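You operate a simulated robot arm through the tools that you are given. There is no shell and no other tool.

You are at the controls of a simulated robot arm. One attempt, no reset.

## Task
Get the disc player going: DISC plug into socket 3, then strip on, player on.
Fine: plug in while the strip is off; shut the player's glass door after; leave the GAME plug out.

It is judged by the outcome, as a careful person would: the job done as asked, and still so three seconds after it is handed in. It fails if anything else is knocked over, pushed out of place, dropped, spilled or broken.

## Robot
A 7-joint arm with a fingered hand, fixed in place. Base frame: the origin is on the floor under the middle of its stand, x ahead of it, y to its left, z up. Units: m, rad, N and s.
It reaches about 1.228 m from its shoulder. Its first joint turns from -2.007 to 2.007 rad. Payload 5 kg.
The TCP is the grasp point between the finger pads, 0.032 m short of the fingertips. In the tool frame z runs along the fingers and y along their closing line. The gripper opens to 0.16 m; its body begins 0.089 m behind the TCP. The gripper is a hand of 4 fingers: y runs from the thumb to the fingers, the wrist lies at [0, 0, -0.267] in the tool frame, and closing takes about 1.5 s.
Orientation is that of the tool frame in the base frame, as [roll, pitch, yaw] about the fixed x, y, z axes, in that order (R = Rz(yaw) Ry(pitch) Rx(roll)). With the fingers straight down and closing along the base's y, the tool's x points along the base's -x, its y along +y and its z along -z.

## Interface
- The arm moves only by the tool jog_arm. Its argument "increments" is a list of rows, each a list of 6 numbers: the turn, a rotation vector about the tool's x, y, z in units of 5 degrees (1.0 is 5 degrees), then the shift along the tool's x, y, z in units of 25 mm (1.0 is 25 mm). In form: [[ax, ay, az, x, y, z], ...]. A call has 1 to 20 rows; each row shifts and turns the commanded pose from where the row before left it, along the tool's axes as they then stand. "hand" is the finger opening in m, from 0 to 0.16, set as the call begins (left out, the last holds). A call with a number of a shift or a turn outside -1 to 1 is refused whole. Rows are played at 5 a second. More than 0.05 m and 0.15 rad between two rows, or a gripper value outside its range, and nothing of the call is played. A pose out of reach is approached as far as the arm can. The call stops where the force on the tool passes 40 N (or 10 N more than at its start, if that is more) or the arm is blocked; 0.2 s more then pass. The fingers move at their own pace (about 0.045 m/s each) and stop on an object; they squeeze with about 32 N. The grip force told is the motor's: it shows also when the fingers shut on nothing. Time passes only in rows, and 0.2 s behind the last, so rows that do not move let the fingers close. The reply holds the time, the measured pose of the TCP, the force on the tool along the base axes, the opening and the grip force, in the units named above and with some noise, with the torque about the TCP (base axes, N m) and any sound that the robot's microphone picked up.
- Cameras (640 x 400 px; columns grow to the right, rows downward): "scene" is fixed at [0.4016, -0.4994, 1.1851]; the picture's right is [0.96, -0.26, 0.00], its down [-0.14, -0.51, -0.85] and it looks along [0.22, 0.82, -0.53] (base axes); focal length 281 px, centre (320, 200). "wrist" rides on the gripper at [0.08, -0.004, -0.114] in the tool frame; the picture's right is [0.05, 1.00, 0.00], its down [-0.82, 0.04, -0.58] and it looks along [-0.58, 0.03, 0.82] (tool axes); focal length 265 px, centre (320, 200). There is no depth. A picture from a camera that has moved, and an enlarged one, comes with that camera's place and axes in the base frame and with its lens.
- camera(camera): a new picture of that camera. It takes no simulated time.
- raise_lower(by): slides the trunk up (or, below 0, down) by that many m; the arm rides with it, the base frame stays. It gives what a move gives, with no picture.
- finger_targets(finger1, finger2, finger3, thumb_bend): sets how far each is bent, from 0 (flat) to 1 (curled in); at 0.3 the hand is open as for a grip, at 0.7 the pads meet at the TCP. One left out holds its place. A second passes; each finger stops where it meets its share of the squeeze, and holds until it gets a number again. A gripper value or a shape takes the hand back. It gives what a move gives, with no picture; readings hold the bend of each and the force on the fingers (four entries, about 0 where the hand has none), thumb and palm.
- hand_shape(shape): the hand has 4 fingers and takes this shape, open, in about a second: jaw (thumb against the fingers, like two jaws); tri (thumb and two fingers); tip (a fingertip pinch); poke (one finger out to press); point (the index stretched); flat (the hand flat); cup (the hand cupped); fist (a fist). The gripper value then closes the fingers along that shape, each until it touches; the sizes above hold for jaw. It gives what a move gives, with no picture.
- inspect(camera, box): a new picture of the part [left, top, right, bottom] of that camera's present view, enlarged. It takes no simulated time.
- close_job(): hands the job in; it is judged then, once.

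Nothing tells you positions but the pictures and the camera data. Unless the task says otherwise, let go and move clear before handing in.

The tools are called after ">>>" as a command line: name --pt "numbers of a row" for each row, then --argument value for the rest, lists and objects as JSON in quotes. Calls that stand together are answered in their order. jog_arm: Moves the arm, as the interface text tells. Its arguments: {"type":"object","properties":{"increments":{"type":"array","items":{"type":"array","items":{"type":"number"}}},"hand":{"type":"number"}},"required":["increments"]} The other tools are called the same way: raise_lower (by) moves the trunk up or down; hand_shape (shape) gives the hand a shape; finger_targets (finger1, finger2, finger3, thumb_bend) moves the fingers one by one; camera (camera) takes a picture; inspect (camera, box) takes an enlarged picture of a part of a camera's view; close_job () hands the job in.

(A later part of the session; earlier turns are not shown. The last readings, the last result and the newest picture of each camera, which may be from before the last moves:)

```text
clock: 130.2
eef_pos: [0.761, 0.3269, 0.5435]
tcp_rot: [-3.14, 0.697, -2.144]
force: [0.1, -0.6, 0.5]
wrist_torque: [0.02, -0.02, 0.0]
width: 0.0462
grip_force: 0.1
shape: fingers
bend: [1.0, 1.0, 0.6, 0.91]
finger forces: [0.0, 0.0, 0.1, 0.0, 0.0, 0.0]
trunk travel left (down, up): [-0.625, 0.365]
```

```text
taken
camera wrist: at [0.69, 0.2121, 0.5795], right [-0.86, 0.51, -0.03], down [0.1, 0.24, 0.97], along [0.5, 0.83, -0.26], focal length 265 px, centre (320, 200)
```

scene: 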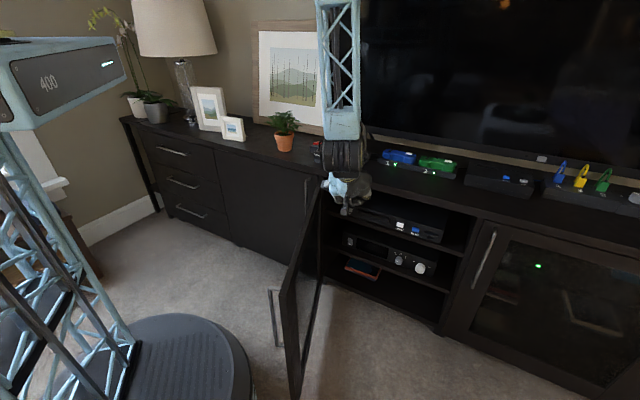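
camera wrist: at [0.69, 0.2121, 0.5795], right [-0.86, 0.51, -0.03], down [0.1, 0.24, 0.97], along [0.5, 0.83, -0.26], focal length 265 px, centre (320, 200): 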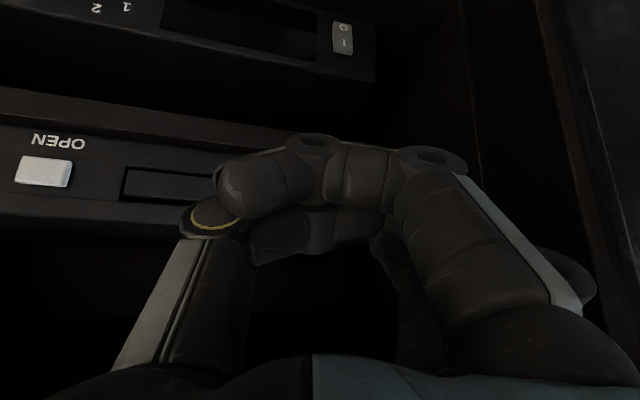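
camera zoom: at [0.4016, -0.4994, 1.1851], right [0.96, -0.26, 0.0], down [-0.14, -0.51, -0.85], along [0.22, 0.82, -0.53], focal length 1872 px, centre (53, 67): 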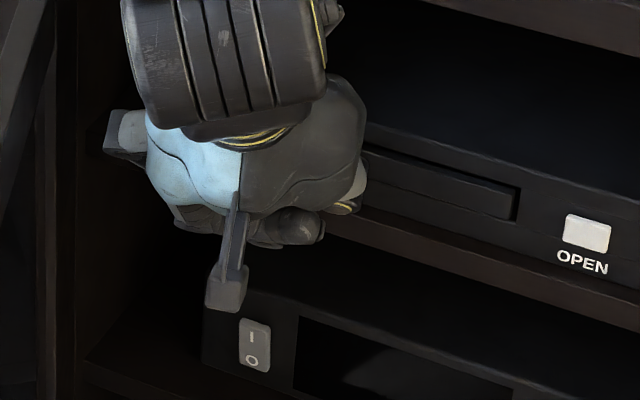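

The fingertip should be about 3 cm from the button. I'll advance in 5 mm steps.

>>> jog_arm --pt "0 0 0 -0.15 -0.0425 0.126" --pt "0 0 0 -0.15 -0.0425 0.126" --pt "0 0 0 -0.15 -0.0425 0.126" --pt "0 0 0 -0.15 -0.0425 0.126"

>>> inspect --camera "scene" --box '[320, 190, 400, 250]'

```text
clock: 131.2
eef_pos: [0.7748, 0.3423, 0.5441]
tcp_rot: [-3.141, 0.696, -2.145]
force: [-0.4, 1.2, -0.3]
wrist_torque: [0.01, -0.03, 0.02]
width: 0.046
grip_force: 0.0
shape: fingers
bend: [1.0, 1.0, 0.6, 0.91]
finger forces: [0.1, 0.1, 0.0, 0.0, 0.0, 0.1]
trunk travel left (down, up): [-0.625, 0.365]
```

```text
6.67 times, centred on (360, 220) of scene
camera zoom: at [0.4016, -0.4994, 1.1851], right [0.96, -0.26, 0.0], down [-0.14, -0.51, -0.85], along [0.22, 0.82, -0.53], focal length 1872 px, centre (53, 67)
```

zoom: 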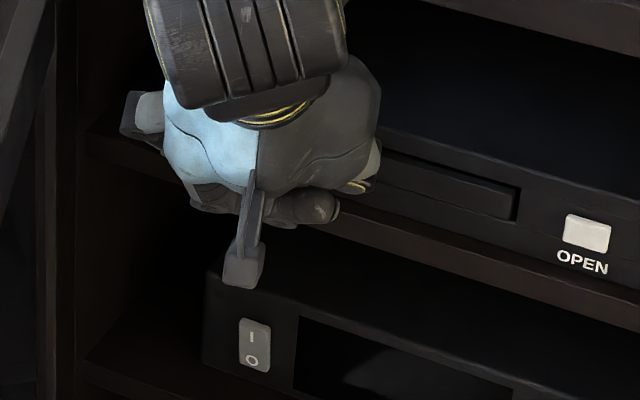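

No contact yet. I'll continue with smaller steps.

>>> jog_arm --pt "0 0 0 -0.12 -0.034 0.1" --pt "0 0 0 -0.12 -0.034 0.1" --pt "0 0 0 -0.12 -0.034 0.1"

>>> inspect --camera "scene" --box '[320, 190, 400, 250]'

```text
clock: 132.0
eef_pos: [0.7838, 0.3476, 0.5441]
tcp_rot: [-3.141, 0.699, -2.146]
force: [-6.8, -7.0, 3.6]
wrist_torque: [0.16, 0.02, 0.41]
width: 0.046
grip_force: 4.6
shape: fingers
bend: [1.0, 1.0, 0.61, 0.91]
finger forces: [0.0, 0.1, 10.9, 0.0, 0.0, 0.1]
trunk travel left (down, up): [-0.625, 0.365]
```

```text
6.67 times, centred on (360, 220) of scene
camera zoom: at [0.4016, -0.4994, 1.1851], right [0.96, -0.26, 0.0], down [-0.14, -0.51, -0.85], along [0.22, 0.82, -0.53], focal length 1872 px, centre (53, 67)
```

zoom: 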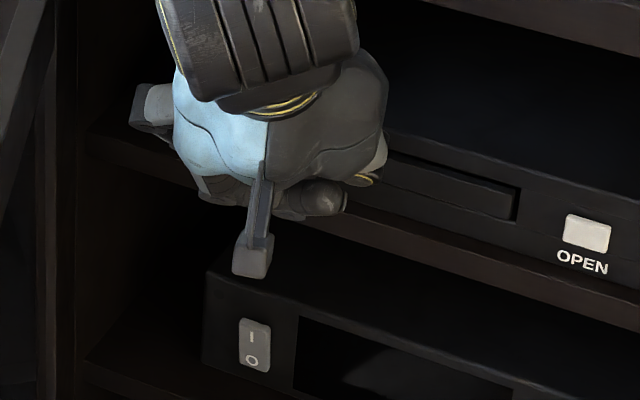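

Finger 3 is in contact at about 10 N with no click yet. I'll press 2 mm further.

>>> jog_arm --pt "0 0 0 -0.06 -0.017 0.05"

>>> inspect --camera "scene" --box '[340, 190, 460, 260]'

```text
clock: 132.4
eef_pos: [0.7841, 0.3485, 0.5432]
tcp_rot: [-3.14, 0.696, -2.147]
force: [-16.4, -17.6, 6.3]
wrist_torque: [0.23, 0.13, 0.97]
width: 0.0464
grip_force: 12.1
shape: fingers
bend: [1.0, 1.0, 0.62, 0.91]
finger forces: [0.0, 0.0, 24.5, 0.1, 0.1, 0.0]
trunk travel left (down, up): [-0.625, 0.365]
```

```text
5.33 times, centred on (400, 225) of scene
camera zoom: at [0.4016, -0.4994, 1.1851], right [0.96, -0.26, 0.0], down [-0.14, -0.51, -0.85], along [0.22, 0.82, -0.53], focal length 1498 px, centre (-107, 67)
```

zoom: 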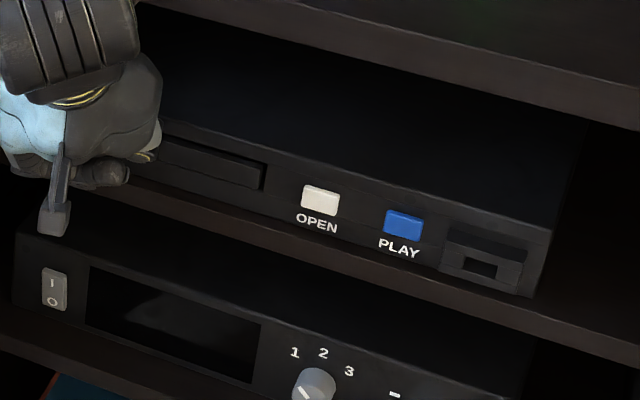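

The contact feels rigid and there was no click, so I'll back off and look at the button before trying again.

>>> jog_arm --pt "0 0 0 0.3 0.085 -0.252" --pt "0 0 0 0.6 0.17 -0.504" --pt "0 0 0 0.6 0.17 -0.504" --pt "0 0 0 0.6 0.17 -0.504"

>>> jog_arm --pt "0 0 0 -0.3 -1 -0.3" --pt "0 0 0 -0.3 -1 -0.3" --pt "0 0 0 -0.3 -1 -0.3" --pt "0 0 0 -0.3 -1 -0.3"

>>> inspect --camera "scene" --box '[320, 180, 440, 250]'

>>> camera --camera "wrist"

```text
clock: 133.4
eef_pos: [0.7362, 0.3029, 0.5436]
tcp_rot: [-3.14, 0.7, -2.144]
force: [-0.3, 0.2, -0.9]
wrist_torque: [0.0, 0.03, -0.05]
width: 0.046
grip_force: 0.1
shape: fingers
bend: [1.0, 1.0, 0.6, 0.91]
finger forces: [0.0, 0.0, 0.0, 0.0, 0.1, 0.0]
trunk travel left (down, up): [-0.625, 0.365]
```

```text
clock: 134.4
eef_pos: [0.8225, 0.25, 0.5873]
tcp_rot: [-3.141, 0.696, -2.147]
force: [-1.3, -0.5, -0.2]
wrist_torque: [0.05, -0.01, -0.02]
width: 0.0464
grip_force: 0.1
shape: fingers
bend: [1.0, 1.0, 0.6, 0.91]
finger forces: [0.0, 0.0, 0.0, 0.0, 0.1, 0.0]
trunk travel left (down, up): [-0.625, 0.365]
```

```text
5.33 times, centred on (380, 215) of scene
camera zoom: at [0.4016, -0.4994, 1.1851], right [0.96, -0.26, 0.0], down [-0.14, -0.51, -0.85], along [0.22, 0.82, -0.53], focal length 1498 px, centre (0, 120)
```

zoom: 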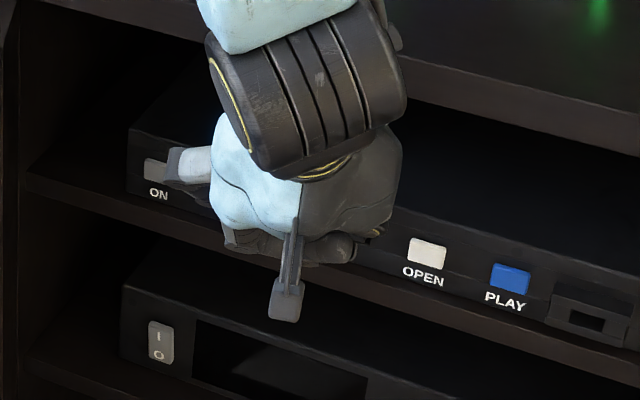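

```text
taken
camera wrist: at [0.7522, 0.1348, 0.6236], right [-0.86, 0.51, -0.03], down [0.1, 0.24, 0.97], along [0.5, 0.83, -0.26], focal length 265 px, centre (320, 200)
```

wrist: 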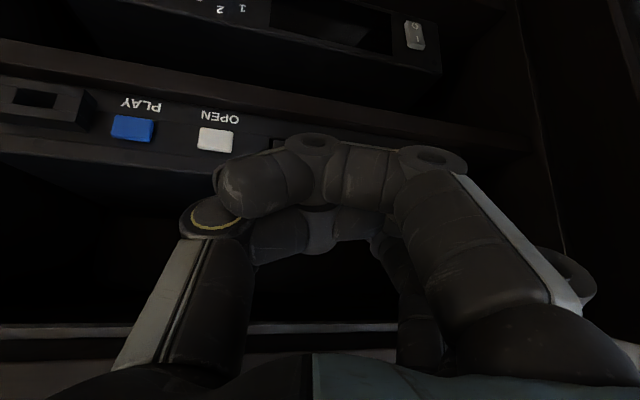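

The ON button is unchanged; by the torque reading my contact was near its top-right edge. I'll aim about 8 mm lower and 4 mm further left, at the button's centre.

>>> jog_arm --pt "0 0 0 0.186 0.802 0.385" --pt "0 0 0 0.186 0.802 0.385" --pt "0 0 0 0.186 0.802 0.385" --pt "0 0 0 0.186 0.802 0.385" --pt "0 0 0 0.186 0.802 0.385" --pt "0 0 0 -0.3 -0.085 0.252" --pt "0 0 0 -0.3 -0.085 0.252" --pt "0 0 0 -0.3 -0.085 0.252" --pt "0 0 0 -0.15 -0.0425 0.126"

>>> jog_arm --pt "0 0 0 -0.15 -0.0425 0.126" --pt "0 0 0 -0.09 -0.0255 0.0756" --pt "0 0 0 -0.06 -0.017 0.05"

```text
clock: 136.4
eef_pos: [0.7688, 0.3407, 0.5339]
tcp_rot: [-3.14, 0.697, -2.148]
force: [0.4, -1.3, 0.6]
wrist_torque: [-0.02, -0.02, -0.01]
width: 0.0462
grip_force: 0.0
shape: fingers
bend: [1.0, 1.0, 0.6, 0.91]
finger forces: [0.0, 0.0, 0.0, 0.0, 0.0, 0.0]
trunk travel left (down, up): [-0.625, 0.365]
```

```text
clock: 137.2
eef_pos: [0.7752, 0.3474, 0.5356]
tcp_rot: [-3.14, 0.695, -2.144]
force: [-0.7, -1.1, -0.6]
wrist_torque: [0.0, 0.01, 0.01]
width: 0.0464
grip_force: 0.0
shape: fingers
bend: [1.0, 1.0, 0.6, 0.91]
finger forces: [0.1, 0.1, 0.9, 0.0, 0.0, 0.1]
trunk travel left (down, up): [-0.625, 0.365]
```

Light contact begins about 5 mm earlier than before, so this is the button itself. I'll press on.

>>> jog_arm --pt "0 0 0 -0.06 -0.017 0.05" --pt "0 0 0 -0.06 -0.017 0.05"

```text
clock: 137.8
eef_pos: [0.7792, 0.35, 0.5352]
tcp_rot: [-3.14, 0.697, -2.144]
force: [-3.7, -3.8, 1.4]
wrist_torque: [0.07, 0.04, 0.24]
width: 0.0465
grip_force: 3.2
shape: fingers
bend: [1.0, 1.0, 0.6, 0.91]
finger forces: [0.1, 0.0, 5.9, 0.0, 0.0, 0.0]
trunk travel left (down, up): [-0.625, 0.365]
heard: click
```

A click sounded. I'll back off along the same line and check whether the player is on.

>>> jog_arm --pt "0 0 0 0.3 0.085 -0.252" --pt "0 0 0 0.6 0.17 -0.504" --pt "0 0 0 0.6 0.17 -0.504" --pt "0 0 0 0.6 0.17 -0.504" --pt "0 0 0 -0.3 -1 -0.3" --pt "0 0 0 -0.3 -1 -0.3" --pt "0 0 0 -0.3 -1 -0.3" --pt "0 0 0 -0.3 -1 -0.3" --pt "0 0 0 -0.3 -1 -0.3"

>>> inspect --camera "scene" --box '[320, 180, 440, 250]'

>>> camera --camera "wrist"

```text
clock: 139.8
eef_pos: [0.8387, 0.2364, 0.5869]
tcp_rot: [-3.139, 0.697, -2.144]
force: [0.0, -0.2, 0.2]
wrist_torque: [0.04, -0.02, 0.0]
width: 0.0466
grip_force: 0.1
shape: fingers
bend: [1.0, 1.0, 0.6, 0.91]
finger forces: [0.0, 0.0, 0.0, 0.1, 0.0, 0.0]
trunk travel left (down, up): [-0.625, 0.365]
```

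```text
5.33 times, centred on (380, 215) of scene
camera zoom: at [0.4016, -0.4994, 1.1851], right [0.96, -0.26, 0.0], down [-0.14, -0.51, -0.85], along [0.22, 0.82, -0.53], focal length 1498 px, centre (0, 120)
```

zoom: 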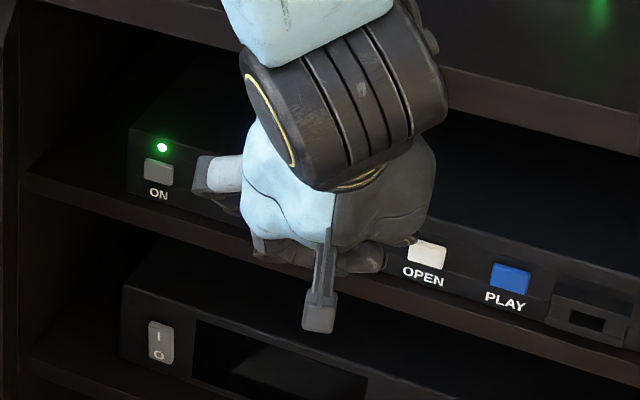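

```text
taken
camera wrist: at [0.7671, 0.1214, 0.6226], right [-0.86, 0.51, -0.03], down [0.1, 0.24, 0.97], along [0.5, 0.83, -0.26], focal length 265 px, centre (320, 200)
```

wrist: 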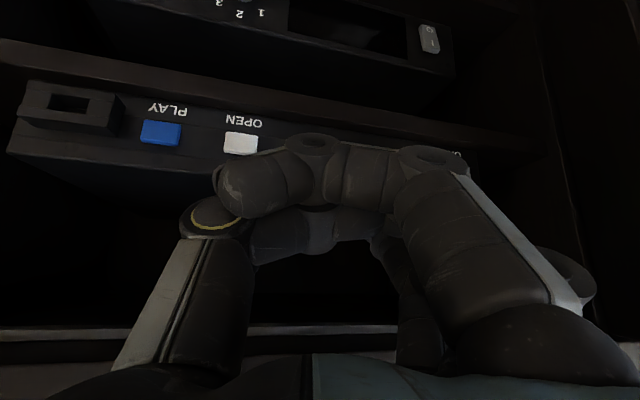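

The green lamp above ON is lit, so the player is on. Now I'll withdraw without touching OPEN, then stand the hand upright to shut the glass door.

>>> jog_arm --pt "0 0 0 0.6 0 -0.6" --pt "0 0 0 0.6 0 -0.6" --pt "0 0 0 0.6 0 -0.7" --pt "0 0 0 0.5 0 -0.9" --pt "0 0 0 0.3 0 -0.95" --pt "0 0 0 0.2 0 -0.95" --pt "0 0 0 0 0 -1" --pt "0 0 0 0 0 -1" --pt "0 0 0 0 0 -1" --pt "0 0 0 0 0 -1" --pt "0 0 0 0 0 -1" --pt "0 0 0 0 0 -1" --pt "0 0 0 0 0 -1"

>>> camera --camera "scene"

```text
clock: 142.6
eef_pos: [0.7038, 0.0344, 0.768]
tcp_rot: [-3.14, 0.696, -2.146]
force: [0.4, 0.2, -1.4]
wrist_torque: [-0.03, 0.01, -0.01]
width: 0.0464
grip_force: 0.1
shape: fingers
bend: [1.0, 1.0, 0.6, 0.91]
finger forces: [0.0, 0.1, 0.0, 0.1, 0.1, 0.0]
trunk travel left (down, up): [-0.625, 0.365]
```

```text
taken
```

scene: 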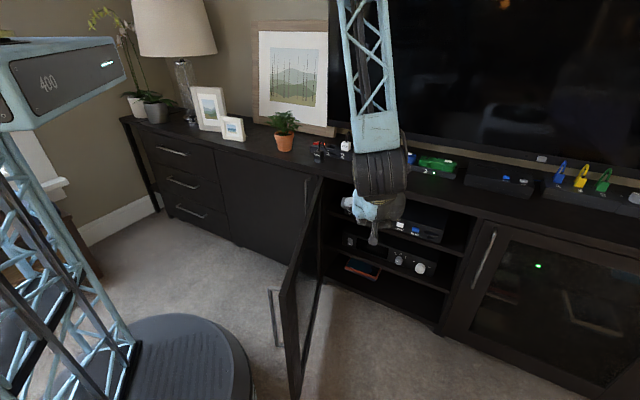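

The door still stands at about 67°. I'll set the hand vertical with jaws open so it can straddle the door's top edge.

>>> jog_arm --pt "0 0 0 -0.6 0 -0.75" --pt "0 0 0 -0.6 0 -0.75" --pt "0 0 0 -0.6 0 -0.75" --pt "0 1 0 0 0 0" --pt "0 1 0 0 0 0" --pt "0 1 0 0 0 0" --pt "0 1 0 0 0 0" --pt "0 1 0 0 0 0" --pt "0 1 0 0 0 0" --pt "0 1 0 0 0 0" --pt "0 1 0 0 0 0" --pt "0 0 -0.8 0 0 0" --pt "0 0 -0.8 0 0 0" --pt "0 0 -0.8 0 0 0"

>>> hand_shape --shape "jaw"

>>> jog_arm --pt "0 0 0 0 0 0" --pt "0 0 0 0 0 0" --pt "0 0 0 0 0 0" --hand 0.08

>>> camera --camera "wrist"

>>> camera --camera "scene"

```text
clock: 145.6
eef_pos: [0.7028, 0.0315, 0.8403]
tcp_rot: [-3.14, -0.002, -1.936]
force: [1.0, 1.0, 0.5]
wrist_torque: [0.0, -0.03, -0.03]
width: 0.0464
grip_force: 0.1
shape: fingers
bend: [1.0, 1.0, 0.6, 0.91]
finger forces: [0.0, 0.1, 0.0, 0.0, 0.0, 0.1]
trunk travel left (down, up): [-0.625, 0.365]
```

```text
clock: 146.5
eef_pos: [0.703, 0.0317, 0.8394]
tcp_rot: [-3.139, -0.003, -1.938]
force: [0.2, -1.2, 0.0]
wrist_torque: [0.0, 0.02, 0.04]
width: 0.0991
grip_force: 0.1
shape: jaw
bend: [0.71, 0.71, 0.71, 0.68]
finger forces: [0.0, 0.0, 0.0, 0.0, 0.1, 0.0]
trunk travel left (down, up): [-0.625, 0.365]
```

```text
clock: 147.3
eef_pos: [0.7045, 0.0322, 0.8415]
tcp_rot: [-3.14, -0.001, -1.937]
force: [0.5, 0.0, 0.5]
wrist_torque: [0.01, -0.01, -0.02]
width: 0.0807
grip_force: 0.0
shape: jaw
bend: [0.72, 0.72, 0.72, 0.7]
finger forces: [0.1, 0.0, 0.0, 0.0, 0.1, 0.0]
trunk travel left (down, up): [-0.625, 0.365]
```

```text
taken
camera wrist: at [0.6782, -0.0436, 0.9544], right [-0.95, 0.31, 0.0], down [0.25, 0.78, 0.58], along [0.18, 0.55, -0.82], focal length 265 px, centre (320, 200)
```

wrist: 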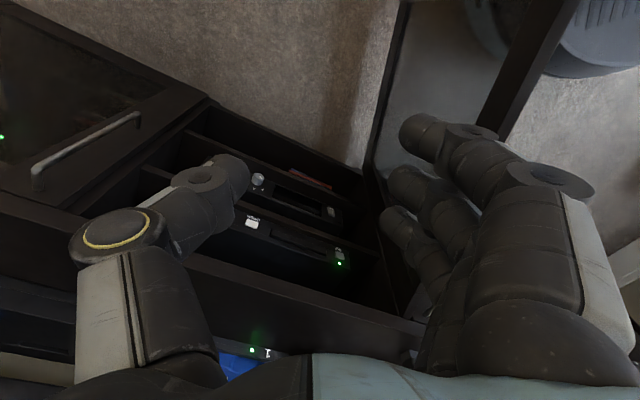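

```text
taken
```

scene: 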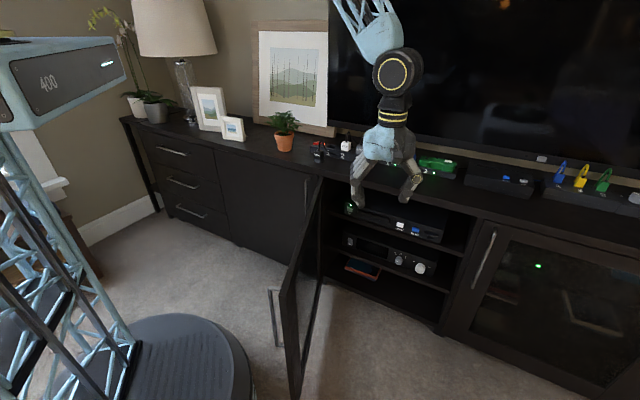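

The door's top edge lines up with my estimate (θ≈67°). I'll move over it at about 46 cm from the hinge, then look before straddling it.

>>> jog_arm --pt "0 0 0 0.327 0.991 0" --pt "0 0 0 0.327 0.991 0" --pt "0 0 0 0.327 0.991 0" --pt "0 0 0 0.327 0.991 0" --pt "0 0 0 0.327 0.991 0" --pt "0 0 0 0.327 0.991 0" --pt "0 0 0 0.327 0.991 0" --pt "0 0 0 0.327 0.991 0"

>>> camera --camera "wrist"

>>> camera --camera "scene"

```text
clock: 149.1
eef_pos: [0.4952, 0.0435, 0.8406]
tcp_rot: [-3.139, -0.002, -1.939]
force: [0.1, -1.0, -0.4]
wrist_torque: [0.01, 0.03, 0.0]
width: 0.0806
grip_force: 0.0
shape: jaw
bend: [0.72, 0.72, 0.72, 0.7]
finger forces: [0.0, 0.0, 0.1, 0.0, 0.0, 0.0]
trunk travel left (down, up): [-0.625, 0.365]
```

```text
taken
camera wrist: at [0.4695, -0.0324, 0.9551], right [-0.95, 0.31, 0.0], down [0.25, 0.78, 0.58], along [0.18, 0.55, -0.82], focal length 265 px, centre (320, 200)
```

wrist: 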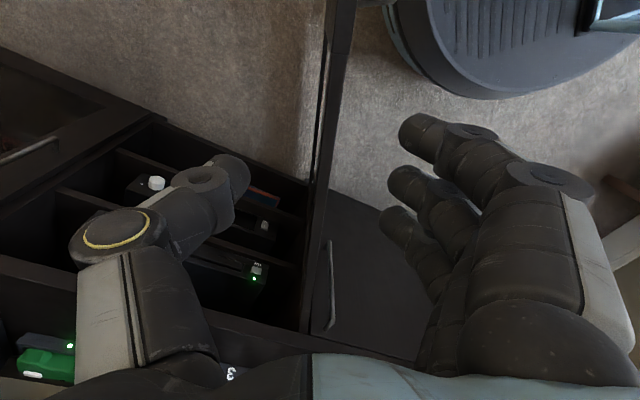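

```text
taken
```

scene: 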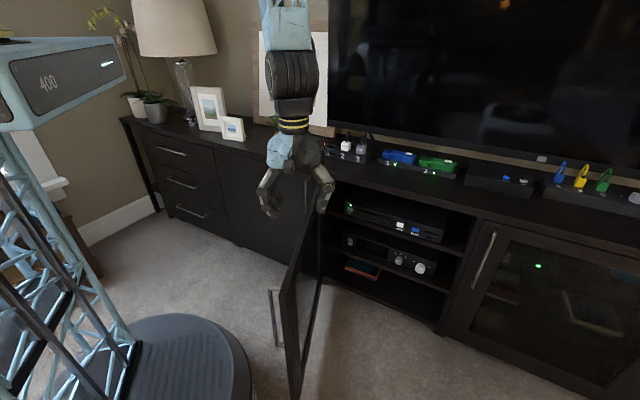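

The door's top rail runs neatly between thumb and fingers. I'll descend to straddle it.

>>> jog_arm --pt "0 0 0 0 0 0.95" --pt "0 0 0 0 0 0.95" --pt "0 0 0 0 0 0.95" --pt "0 0 0 0 0 0.95" --pt "0 0 0 0 0 0.95" --pt "0 0 0 0 0 0.95"

>>> camera --camera "wrist"

```text
clock: 150.5
eef_pos: [0.4953, 0.0434, 0.696]
tcp_rot: [-3.139, 0.001, -1.938]
force: [0.0, -0.5, -0.3]
wrist_torque: [-0.02, -0.02, 0.0]
width: 0.0807
grip_force: 0.0
shape: jaw
bend: [0.72, 0.72, 0.72, 0.7]
finger forces: [0.0, 0.0, 0.1, 0.1, 0.0, 0.0]
trunk travel left (down, up): [-0.625, 0.365]
```

```text
taken
camera wrist: at [0.4694, -0.0326, 0.8101], right [-0.95, 0.31, 0.0], down [0.25, 0.78, 0.58], along [0.18, 0.55, -0.82], focal length 265 px, centre (320, 200)
```

wrist: 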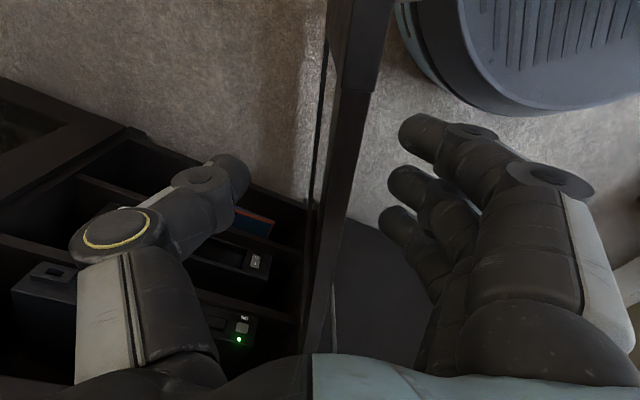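

It is well centred. I'll descend the last 4.5 cm.

>>> jog_arm --pt "0 0 0 0 0 0.9" --pt "0 0 0 0 0 0.9"

>>> camera --camera "wrist"

>>> inspect --camera "scene" --box '[220, 120, 380, 260]'

```text
clock: 151.1
eef_pos: [0.4941, 0.0432, 0.6511]
tcp_rot: [-3.14, 0.002, -1.937]
force: [1.2, 0.2, -0.8]
wrist_torque: [-0.03, 0.0, 0.0]
width: 0.0805
grip_force: 0.0
shape: jaw
bend: [0.72, 0.72, 0.72, 0.7]
finger forces: [0.1, 0.1, 0.0, 0.0, 0.1, 0.0]
trunk travel left (down, up): [-0.625, 0.365]
```

```text
taken
camera wrist: at [0.4687, -0.0329, 0.7652], right [-0.95, 0.31, 0.0], down [0.25, 0.78, 0.58], along [0.18, 0.55, -0.82], focal length 265 px, centre (320, 200)
```

wrist: 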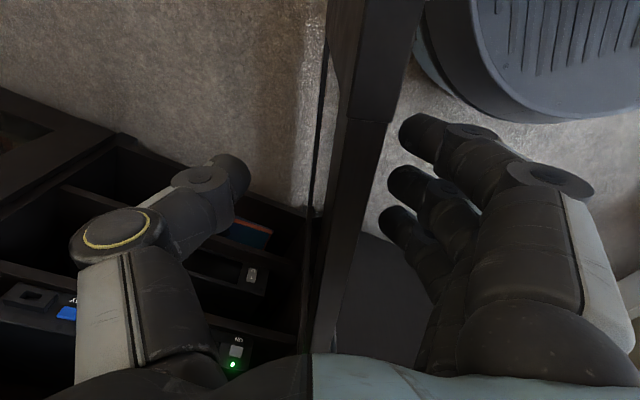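

```text
2.86 times, centred on (300, 190) of scene
camera zoom: at [0.4016, -0.4994, 1.1851], right [0.96, -0.26, 0.0], down [-0.14, -0.51, -0.85], along [0.22, 0.82, -0.53], focal length 802 px, centre (377, 229)
```

zoom: 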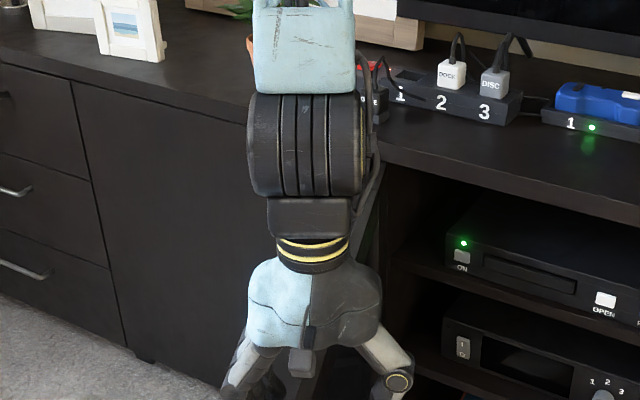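

The hand straddles the door. I'll sweep it closed along the arc, the fingers on the outer face doing the pushing.

>>> jog_arm --pt "0 0 -0.5 -0.033 -0.803 0" --pt "0 0 -0.5 -0.033 -0.803 0" --pt "0 0 -0.5 -0.033 -0.803 0" --pt "0 0 -0.5 -0.033 -0.803 0" --pt "0 0 -0.5 -0.033 -0.803 0" --pt "0 0 -0.5 -0.033 -0.803 0"

>>> camera --camera "wrist"

>>> camera --camera "scene"

```text
clock: 152.5
eef_pos: [0.6133, 0.0178, 0.6511]
tcp_rot: [3.141, -0.002, -1.674]
force: [0.3, 0.0, -0.6]
wrist_torque: [-0.02, 0.0, -0.03]
width: 0.0807
grip_force: 0.2
shape: jaw
bend: [0.72, 0.72, 0.72, 0.7]
finger forces: [0.0, 0.1, 0.0, 0.0, 0.1, 0.1]
trunk travel left (down, up): [-0.625, 0.365]
```

```text
taken
camera wrist: at [0.608, -0.063, 0.7661], right [-1.0, 0.05, 0.0], down [0.04, 0.82, 0.58], along [0.03, 0.58, -0.82], focal length 265 px, centre (320, 200)
```

wrist: 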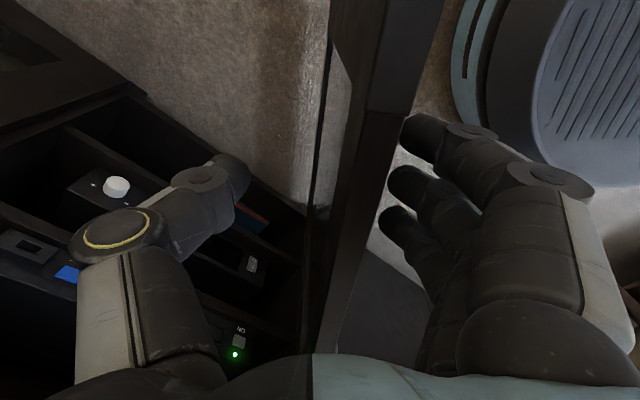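

```text
taken
```

scene: 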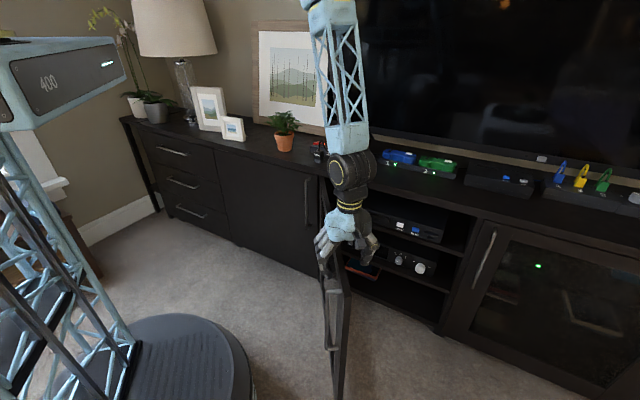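

The door follows easily. I'll continue the sweep.

>>> jog_arm --pt "0 0 -0.5 -0.033 -0.803 0" --pt "0 0 -0.5 -0.033 -0.803 0" --pt "0 0 -0.5 -0.033 -0.803 0" --pt "0 0 -0.5 -0.033 -0.803 0" --pt "0 0 -0.5 -0.033 -0.803 0" --pt "0 0 -0.5 -0.033 -0.803 0" --pt "0 0 -0.5 -0.033 -0.803 0" --pt "0 0 -0.5 -0.033 -0.803 0"

>>> camera --camera "wrist"

>>> camera --camera "scene"

```text
clock: 154.3
eef_pos: [0.7724, 0.0293, 0.6537]
tcp_rot: [3.141, -0.002, -1.325]
force: [-0.2, 0.5, -0.4]
wrist_torque: [-0.01, 0.03, 0.01]
width: 0.0809
grip_force: 0.0
shape: jaw
bend: [0.72, 0.72, 0.72, 0.7]
finger forces: [0.0, 0.0, 0.0, 0.1, 0.1, 0.0]
trunk travel left (down, up): [-0.625, 0.365]
```

```text
taken
camera wrist: at [0.7946, -0.0462, 0.7673], right [-0.96, -0.29, 0.0], down [-0.24, 0.78, 0.58], along [-0.17, 0.55, -0.82], focal length 265 px, centre (320, 200)
```

wrist: 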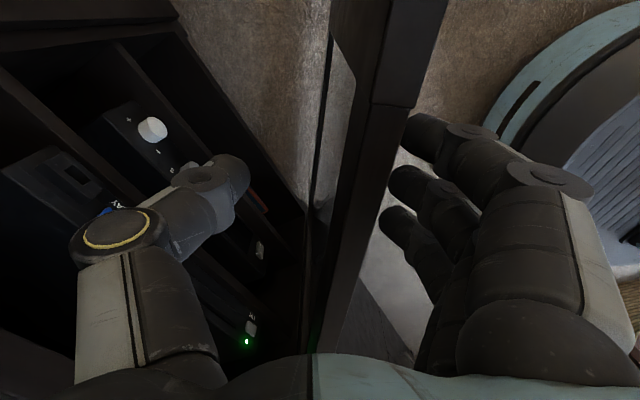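

```text
taken
```

scene: 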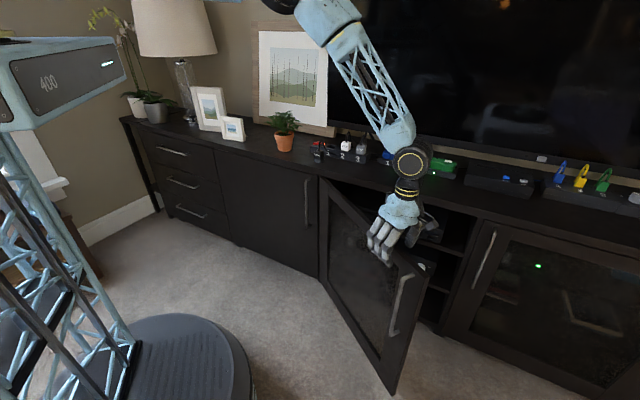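

The door is at about 34°. I'll bring it a bit further and then lift the hand out before the thumb gets near the cabinet.

>>> jog_arm --pt "0 0 -0.5 -0.033 -0.803 0" --pt "0 0 -0.5 -0.033 -0.803 0" --pt "0 0 -0.5 -0.033 -0.803 0" --pt "0 0 -0.5 -0.033 -0.803 0" --pt "0 0 -0.5 -0.033 -0.803 0"

>>> camera --camera "scene"

>>> camera --camera "wrist"

```text
clock: 155.5
eef_pos: [0.8654, 0.0677, 0.6516]
tcp_rot: [3.141, 0.0, -1.105]
force: [-0.2, 0.8, -0.6]
wrist_torque: [-0.01, -0.06, -0.02]
width: 0.0807
grip_force: 0.2
shape: jaw
bend: [0.72, 0.72, 0.72, 0.7]
finger forces: [0.0, 0.1, 0.0, 0.0, 0.0, 0.0]
trunk travel left (down, up): [-0.625, 0.365]
```

```text
taken
```

scene: 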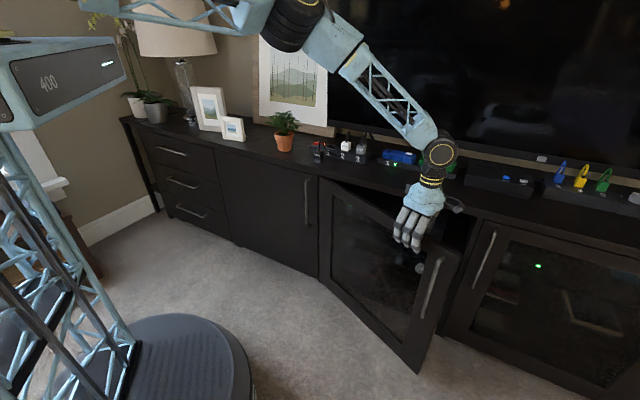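

```text
taken
camera wrist: at [0.9042, -0.0018, 0.7662], right [-0.87, -0.49, 0.0], down [-0.4, 0.71, 0.58], along [-0.28, 0.5, -0.82], focal length 265 px, centre (320, 200)
```

wrist: 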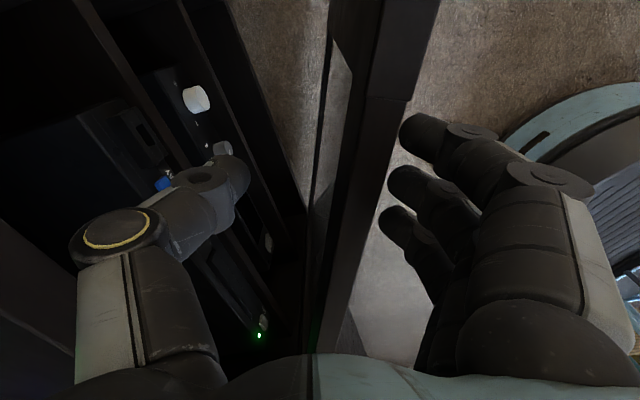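

The door is now at about 20°. I'll lift the hand straight out.

>>> jog_arm --pt "0 0 0 0 0 -1" --pt "0 0 0 0 0 -1" --pt "0 0 0 0 0 -1" --pt "0 0 0 0 0 -1" --pt "0 0 0 0 0 -1" --pt "0 0 0 0 0 -1" --pt "0 0 0 0 0 -1"

>>> jog_arm --pt "0 0 0 0 0.98 0" --pt "0 0 0 0 0.98 0" --pt "0 0 0 0 0.98 0" --pt "0 0 0 0 0.98 0" --pt "0 0 0 0 0.98 0" --pt "0 0 0 0 0.98 0" --pt "0 0 0 0 0.98 0" --pt "0 0 0 0 0.98 0" --pt "0 0 0 0 0.98 0" --pt "0 0 0 0 0.98 0"

>>> camera --camera "scene"

```text
clock: 157.1
eef_pos: [0.8662, 0.0664, 0.8277]
tcp_rot: [3.141, -0.002, -1.106]
force: [0.5, 0.7, 0.0]
wrist_torque: [0.0, 0.0, -0.02]
width: 0.0807
grip_force: 0.1
shape: jaw
bend: [0.72, 0.72, 0.72, 0.7]
finger forces: [0.1, 0.1, 0.0, 0.0, 0.1, 0.1]
trunk travel left (down, up): [-0.625, 0.365]
```

```text
clock: 159.3
eef_pos: [0.6469, -0.0415, 0.8269]
tcp_rot: [3.141, -0.002, -1.108]
force: [0.7, -0.1, 0.2]
wrist_torque: [0.06, 0.0, 0.0]
width: 0.0806
grip_force: 0.1
shape: jaw
bend: [0.72, 0.72, 0.72, 0.7]
finger forces: [0.0, 0.0, 0.1, 0.0, 0.0, 0.0]
trunk travel left (down, up): [-0.625, 0.365]
```

```text
taken
```

scene: 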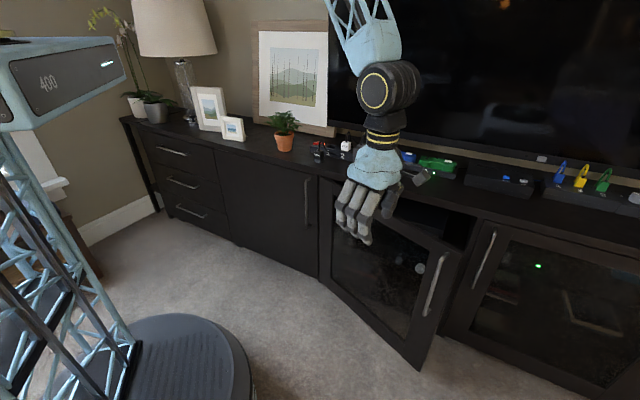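

The door rests at about 20°. I'll face the hand toward the cabinet again with a 45° lean and closed fingers for the final push on the top rail.

>>> jog_arm --pt "0 0 0.96 0 0 0" --pt "0 0 0.96 0 0 0" --pt "0 0 0.96 0 0 0" --pt "0 0 0.96 0 0 0" --pt "0 0 0.96 0 0 0" --pt "0 0 0.96 0 0 0" --pt "0 0 0.96 0 0 0" --pt "0 0 0.96 0 0 0" --pt "0 0 0.96 0 0 0" --pt "0 0 0.96 0 0 0" --pt "0 0 0.96 0 0 0" --pt "0 0 0.96 0 0 0" --pt "0 0 0.96 0 0 0" --pt "0 0 0.96 0 0 0" --pt "0 0 0.96 0 0 0" --hand 0.0

>>> jog_arm --pt "0 -1 0 0 0 0" --pt "0 -1 0 0 0 0" --pt "0 -1 0 0 0 0" --pt "0 -1 0 0 0 0" --pt "0 -1 0 0 0 0" --pt "0 -1 0 0 0 0" --pt "0 -1 0 0 0 0" --pt "0 -1 0 0 0 0" --pt "0 -1 0 0 0 0"

>>> camera --camera "wrist"

>>> camera --camera "scene"

```text
clock: 162.5
eef_pos: [0.6467, -0.0423, 0.8272]
tcp_rot: [-3.14, 0.0, -2.364]
force: [-0.5, 0.4, 0.3]
wrist_torque: [0.0, 0.02, -0.01]
width: 0.0001
grip_force: 32.0
shape: jaw
bend: [0.69, 0.63, 0.69, 0.67]
finger forces: [0.0, 0.0, 0.0, 0.0, 0.0, 0.1]
trunk travel left (down, up): [-0.625, 0.365]
```

```text
clock: 164.5
eef_pos: [0.6472, -0.0428, 0.8259]
tcp_rot: [-3.139, 0.787, -2.363]
force: [-0.2, -0.3, -0.2]
wrist_torque: [0.01, -0.01, -0.04]
width: 0.0
grip_force: 32.1
shape: jaw
bend: [0.69, 0.63, 0.69, 0.67]
finger forces: [0.0, 0.0, 0.0, 0.0, 0.0, 0.0]
trunk travel left (down, up): [-0.625, 0.365]
```

```text
taken
camera wrist: at [0.5509, -0.1418, 0.8506], right [-0.73, 0.69, -0.04], down [0.09, 0.15, 0.98], along [0.68, 0.71, -0.17], focal length 265 px, centre (320, 200)
```

wrist: 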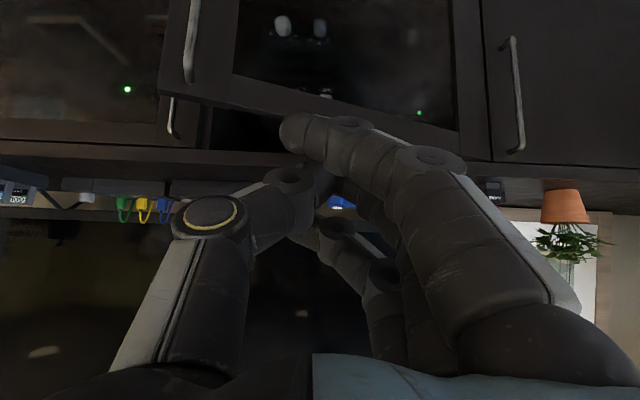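

```text
taken
```

scene: 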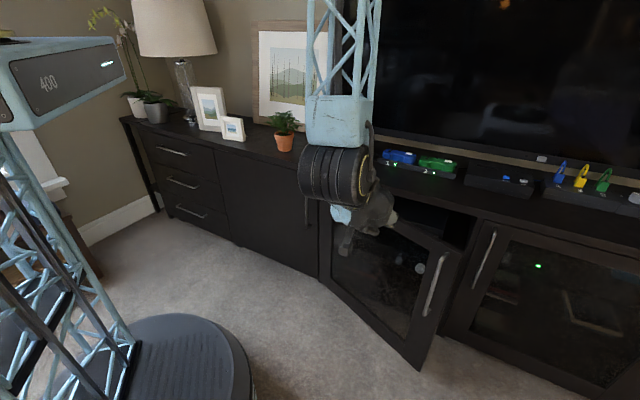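

I'll move down in front of the door's top rail, short of the handle.

>>> jog_arm --pt "0 0 0 0.131 -0.228 0.909" --pt "0 0 0 0.131 -0.228 0.909" --pt "0 0 0 0.131 -0.228 0.909" --pt "0 0 0 0.131 -0.228 0.909" --pt "0 0 0 0.131 -0.228 0.909" --pt "0 0 0 0.131 -0.228 0.909" --pt "0 0 0 0.131 -0.228 0.909" --pt "0 0 0 0.131 -0.228 0.909" --pt "0 0 0 0.131 -0.228 0.909" --pt "0 0 0 0.131 -0.228 0.909"

>>> camera --camera "wrist"

>>> camera --camera "scene"

```text
clock: 166.7
eef_pos: [0.7848, 0.013, 0.6449]
tcp_rot: [-3.138, 0.783, -2.364]
force: [0.2, 0.3, 0.1]
wrist_torque: [-0.01, -0.02, 0.03]
width: 0.0001
grip_force: 32.4
shape: jaw
bend: [0.69, 0.63, 0.69, 0.67]
finger forces: [0.0, 0.1, 0.1, 0.0, 0.1, 0.0]
trunk travel left (down, up): [-0.625, 0.365]
```

```text
taken
camera wrist: at [0.6882, -0.0861, 0.6682], right [-0.73, 0.69, -0.04], down [0.09, 0.15, 0.98], along [0.68, 0.71, -0.17], focal length 265 px, centre (320, 200)
```

wrist: 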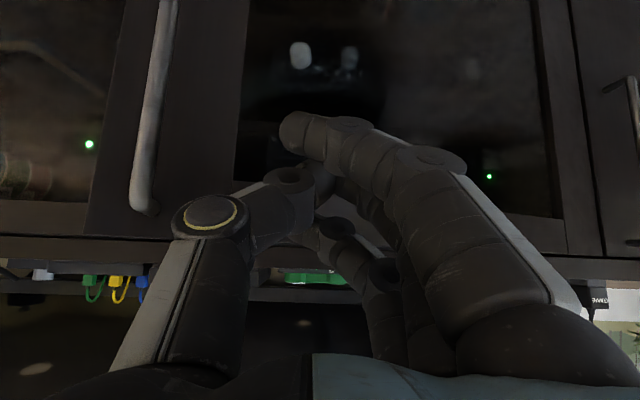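

```text
taken
```

scene: 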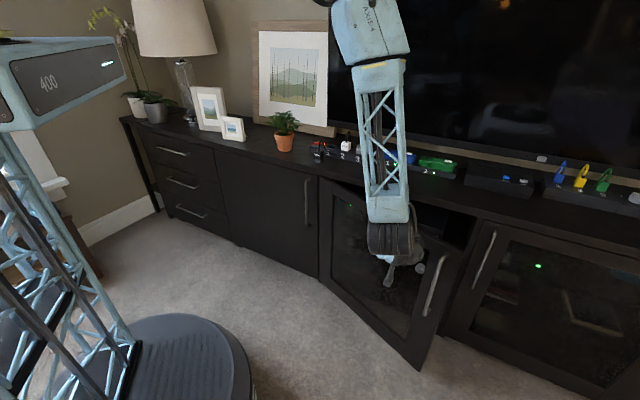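

The handle is a bit close to the thumb, so I'll shift 2 cm left and start pushing forward.

>>> jog_arm --pt "0 0 0 0 0.8 0" --pt "0 0 0 -0.566 0 0.566" --pt "0 0 0 -0.566 0 0.566" --pt "0 0 0 -0.566 -0.05 0.566" --pt "0 0 0 -0.566 -0.14 0.566"

>>> camera --camera "scene"

>>> camera --camera "wrist"

```text
clock: 167.9
eef_pos: [0.8295, 0.08, 0.6439]
tcp_rot: [-3.139, 0.785, -2.363]
force: [0.2, 1.0, 0.3]
wrist_torque: [0.0, 0.03, -0.02]
width: 0.0
grip_force: 31.5
shape: jaw
bend: [0.69, 0.63, 0.7, 0.67]
finger forces: [0.1, 0.0, 0.0, 0.0, 0.0, 0.0]
trunk travel left (down, up): [-0.625, 0.365]
```

```text
taken
```

scene: 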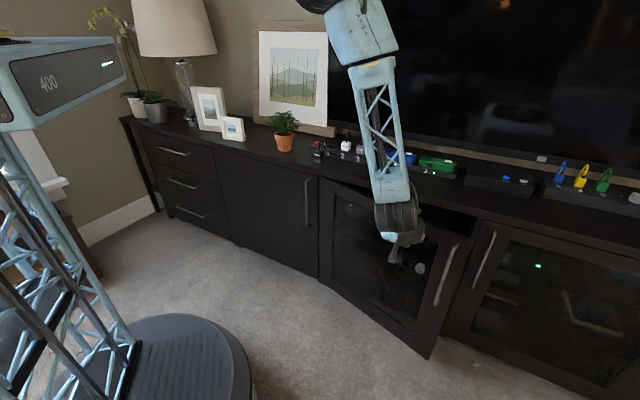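

```text
taken
camera wrist: at [0.7343, -0.0193, 0.6676], right [-0.73, 0.69, -0.04], down [0.09, 0.15, 0.98], along [0.68, 0.71, -0.17], focal length 265 px, centre (320, 200)
```

wrist: 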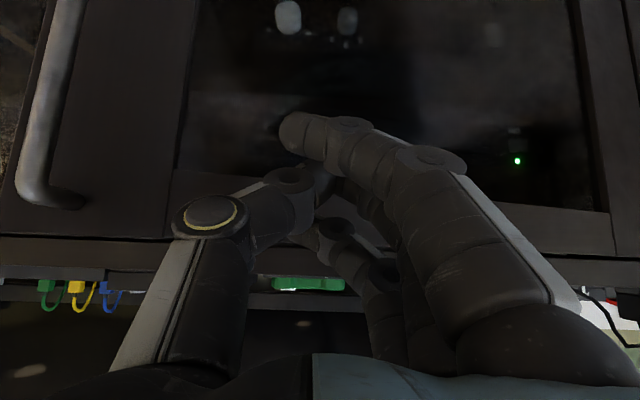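

The door is closing smoothly. I'll continue pushing.

>>> jog_arm --pt "0 0 0 -0.566 -0.12 0.566" --pt "0 0 0 -0.566 -0.1 0.566" --pt "0 0 0 -0.566 -0.06 0.566" --pt "0 0 0 -0.283 -0.02 0.283"

>>> camera --camera "scene"

>>> camera --camera "wrist"

```text
clock: 168.9
eef_pos: [0.8881, 0.1246, 0.6426]
tcp_rot: [-3.137, 0.785, -2.362]
force: [-0.5, -0.6, 0.2]
wrist_torque: [0.02, -0.04, 0.02]
width: 0.0001
grip_force: 32.1
shape: jaw
bend: [0.69, 0.63, 0.7, 0.67]
finger forces: [0.0, 0.1, 0.0, 0.0, 0.1, 0.1]
trunk travel left (down, up): [-0.625, 0.365]
```

```text
taken
```

scene: 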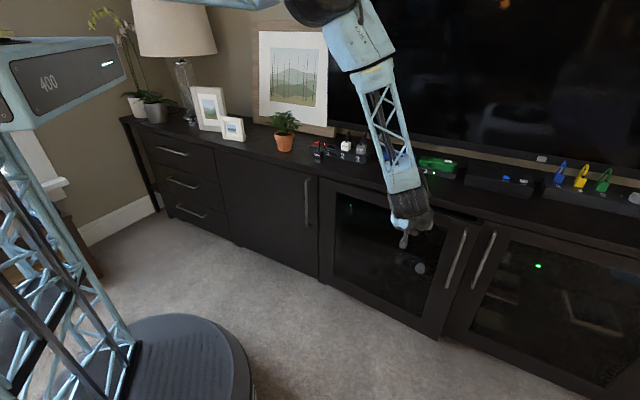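

```text
taken
camera wrist: at [0.7905, 0.0247, 0.6672], right [-0.73, 0.69, -0.04], down [0.09, 0.15, 0.98], along [0.68, 0.71, -0.17], focal length 265 px, centre (320, 200)
```

wrist: 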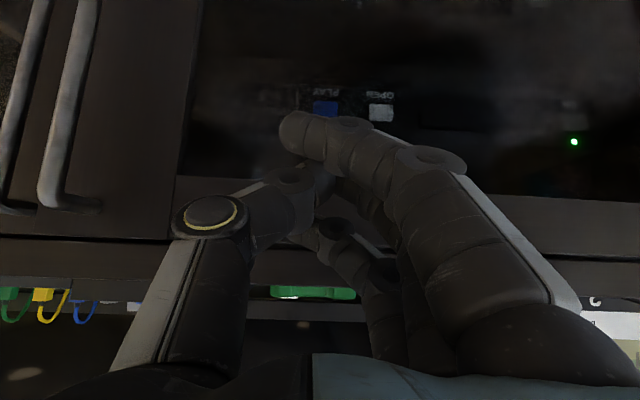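

It's almost shut. I'll finish slowly, watching the force.

>>> jog_arm --pt "0 0 0 -0.283 0 0.283" --pt "0 0 0 -0.283 0 0.283" --pt "0 0 0 -0.17 0 0.17" --pt "0 0 0 -0.14 0 0.14"

>>> inspect --camera "scene" --box '[380, 170, 520, 290]'

```text
clock: 169.9
eef_pos: [0.9081, 0.1459, 0.6415]
tcp_rot: [-3.14, 0.783, -2.364]
force: [1.0, -0.6, 0.6]
wrist_torque: [-0.04, 0.0, -0.02]
width: 0.0001
grip_force: 32.2
shape: jaw
bend: [0.69, 0.63, 0.7, 0.67]
finger forces: [0.1, 0.1, 0.1, 0.0, 0.1, 0.0]
trunk travel left (down, up): [-0.625, 0.365]
```

```text
3.33 times, centred on (450, 230) of scene
camera zoom: at [0.4016, -0.4994, 1.1851], right [0.96, -0.26, 0.0], down [-0.14, -0.51, -0.85], along [0.22, 0.82, -0.53], focal length 936 px, centre (-113, 100)
```

zoom: 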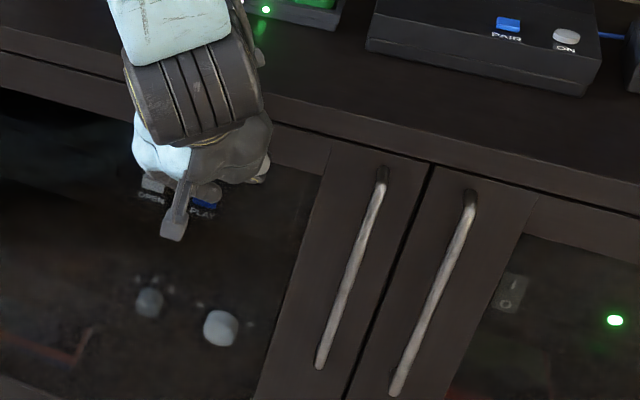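

The door looks nearly flush. I'll push gently until it seats.

>>> jog_arm --pt "0 0 0 -0.085 0 0.085" --pt "0 0 0 -0.085 0 0.085" --pt "0 0 0 -0.085 0 0.085"

>>> inspect --camera "scene" --box '[380, 170, 520, 290]'

```text
clock: 170.7
eef_pos: [0.915, 0.1517, 0.642]
tcp_rot: [-3.139, 0.786, -2.363]
force: [1.2, 0.0, 0.3]
wrist_torque: [-0.01, 0.02, -0.01]
width: 0.0
grip_force: 32.0
shape: jaw
bend: [0.69, 0.63, 0.7, 0.67]
finger forces: [0.0, 0.1, 0.1, 0.1, 0.0, 0.0]
trunk travel left (down, up): [-0.625, 0.365]
```

```text
3.33 times, centred on (450, 230) of scene
camera zoom: at [0.4016, -0.4994, 1.1851], right [0.96, -0.26, 0.0], down [-0.14, -0.51, -0.85], along [0.22, 0.82, -0.53], focal length 936 px, centre (-113, 100)
```

zoom: 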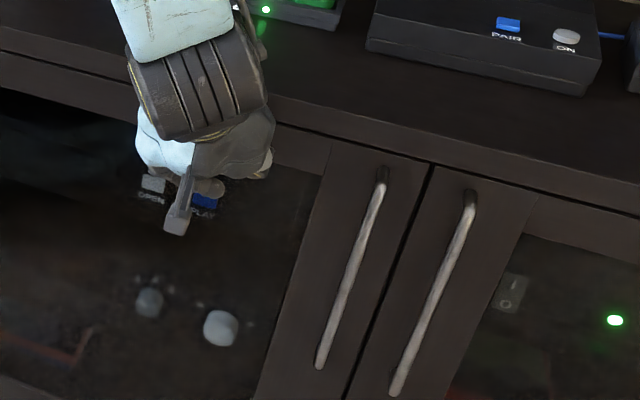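

The handle is back at its original closed position in the picture. I'll confirm with a light press.

>>> jog_arm --pt "0 0 0 -0.085 0 0.085" --pt "0 0 0 -0.085 0 0.085"

```text
clock: 171.3
eef_pos: [0.918, 0.1555, 0.6422]
tcp_rot: [-3.137, 0.783, -2.362]
force: [-4.8, -2.2, 1.4]
wrist_torque: [0.03, -0.09, -0.01]
width: 0.0
grip_force: 32.3
shape: jaw
bend: [0.69, 0.63, 0.7, 0.67]
finger forces: [0.0, 0.0, 5.7, 0.0, 0.0, 0.0]
trunk travel left (down, up): [-0.625, 0.365]
```

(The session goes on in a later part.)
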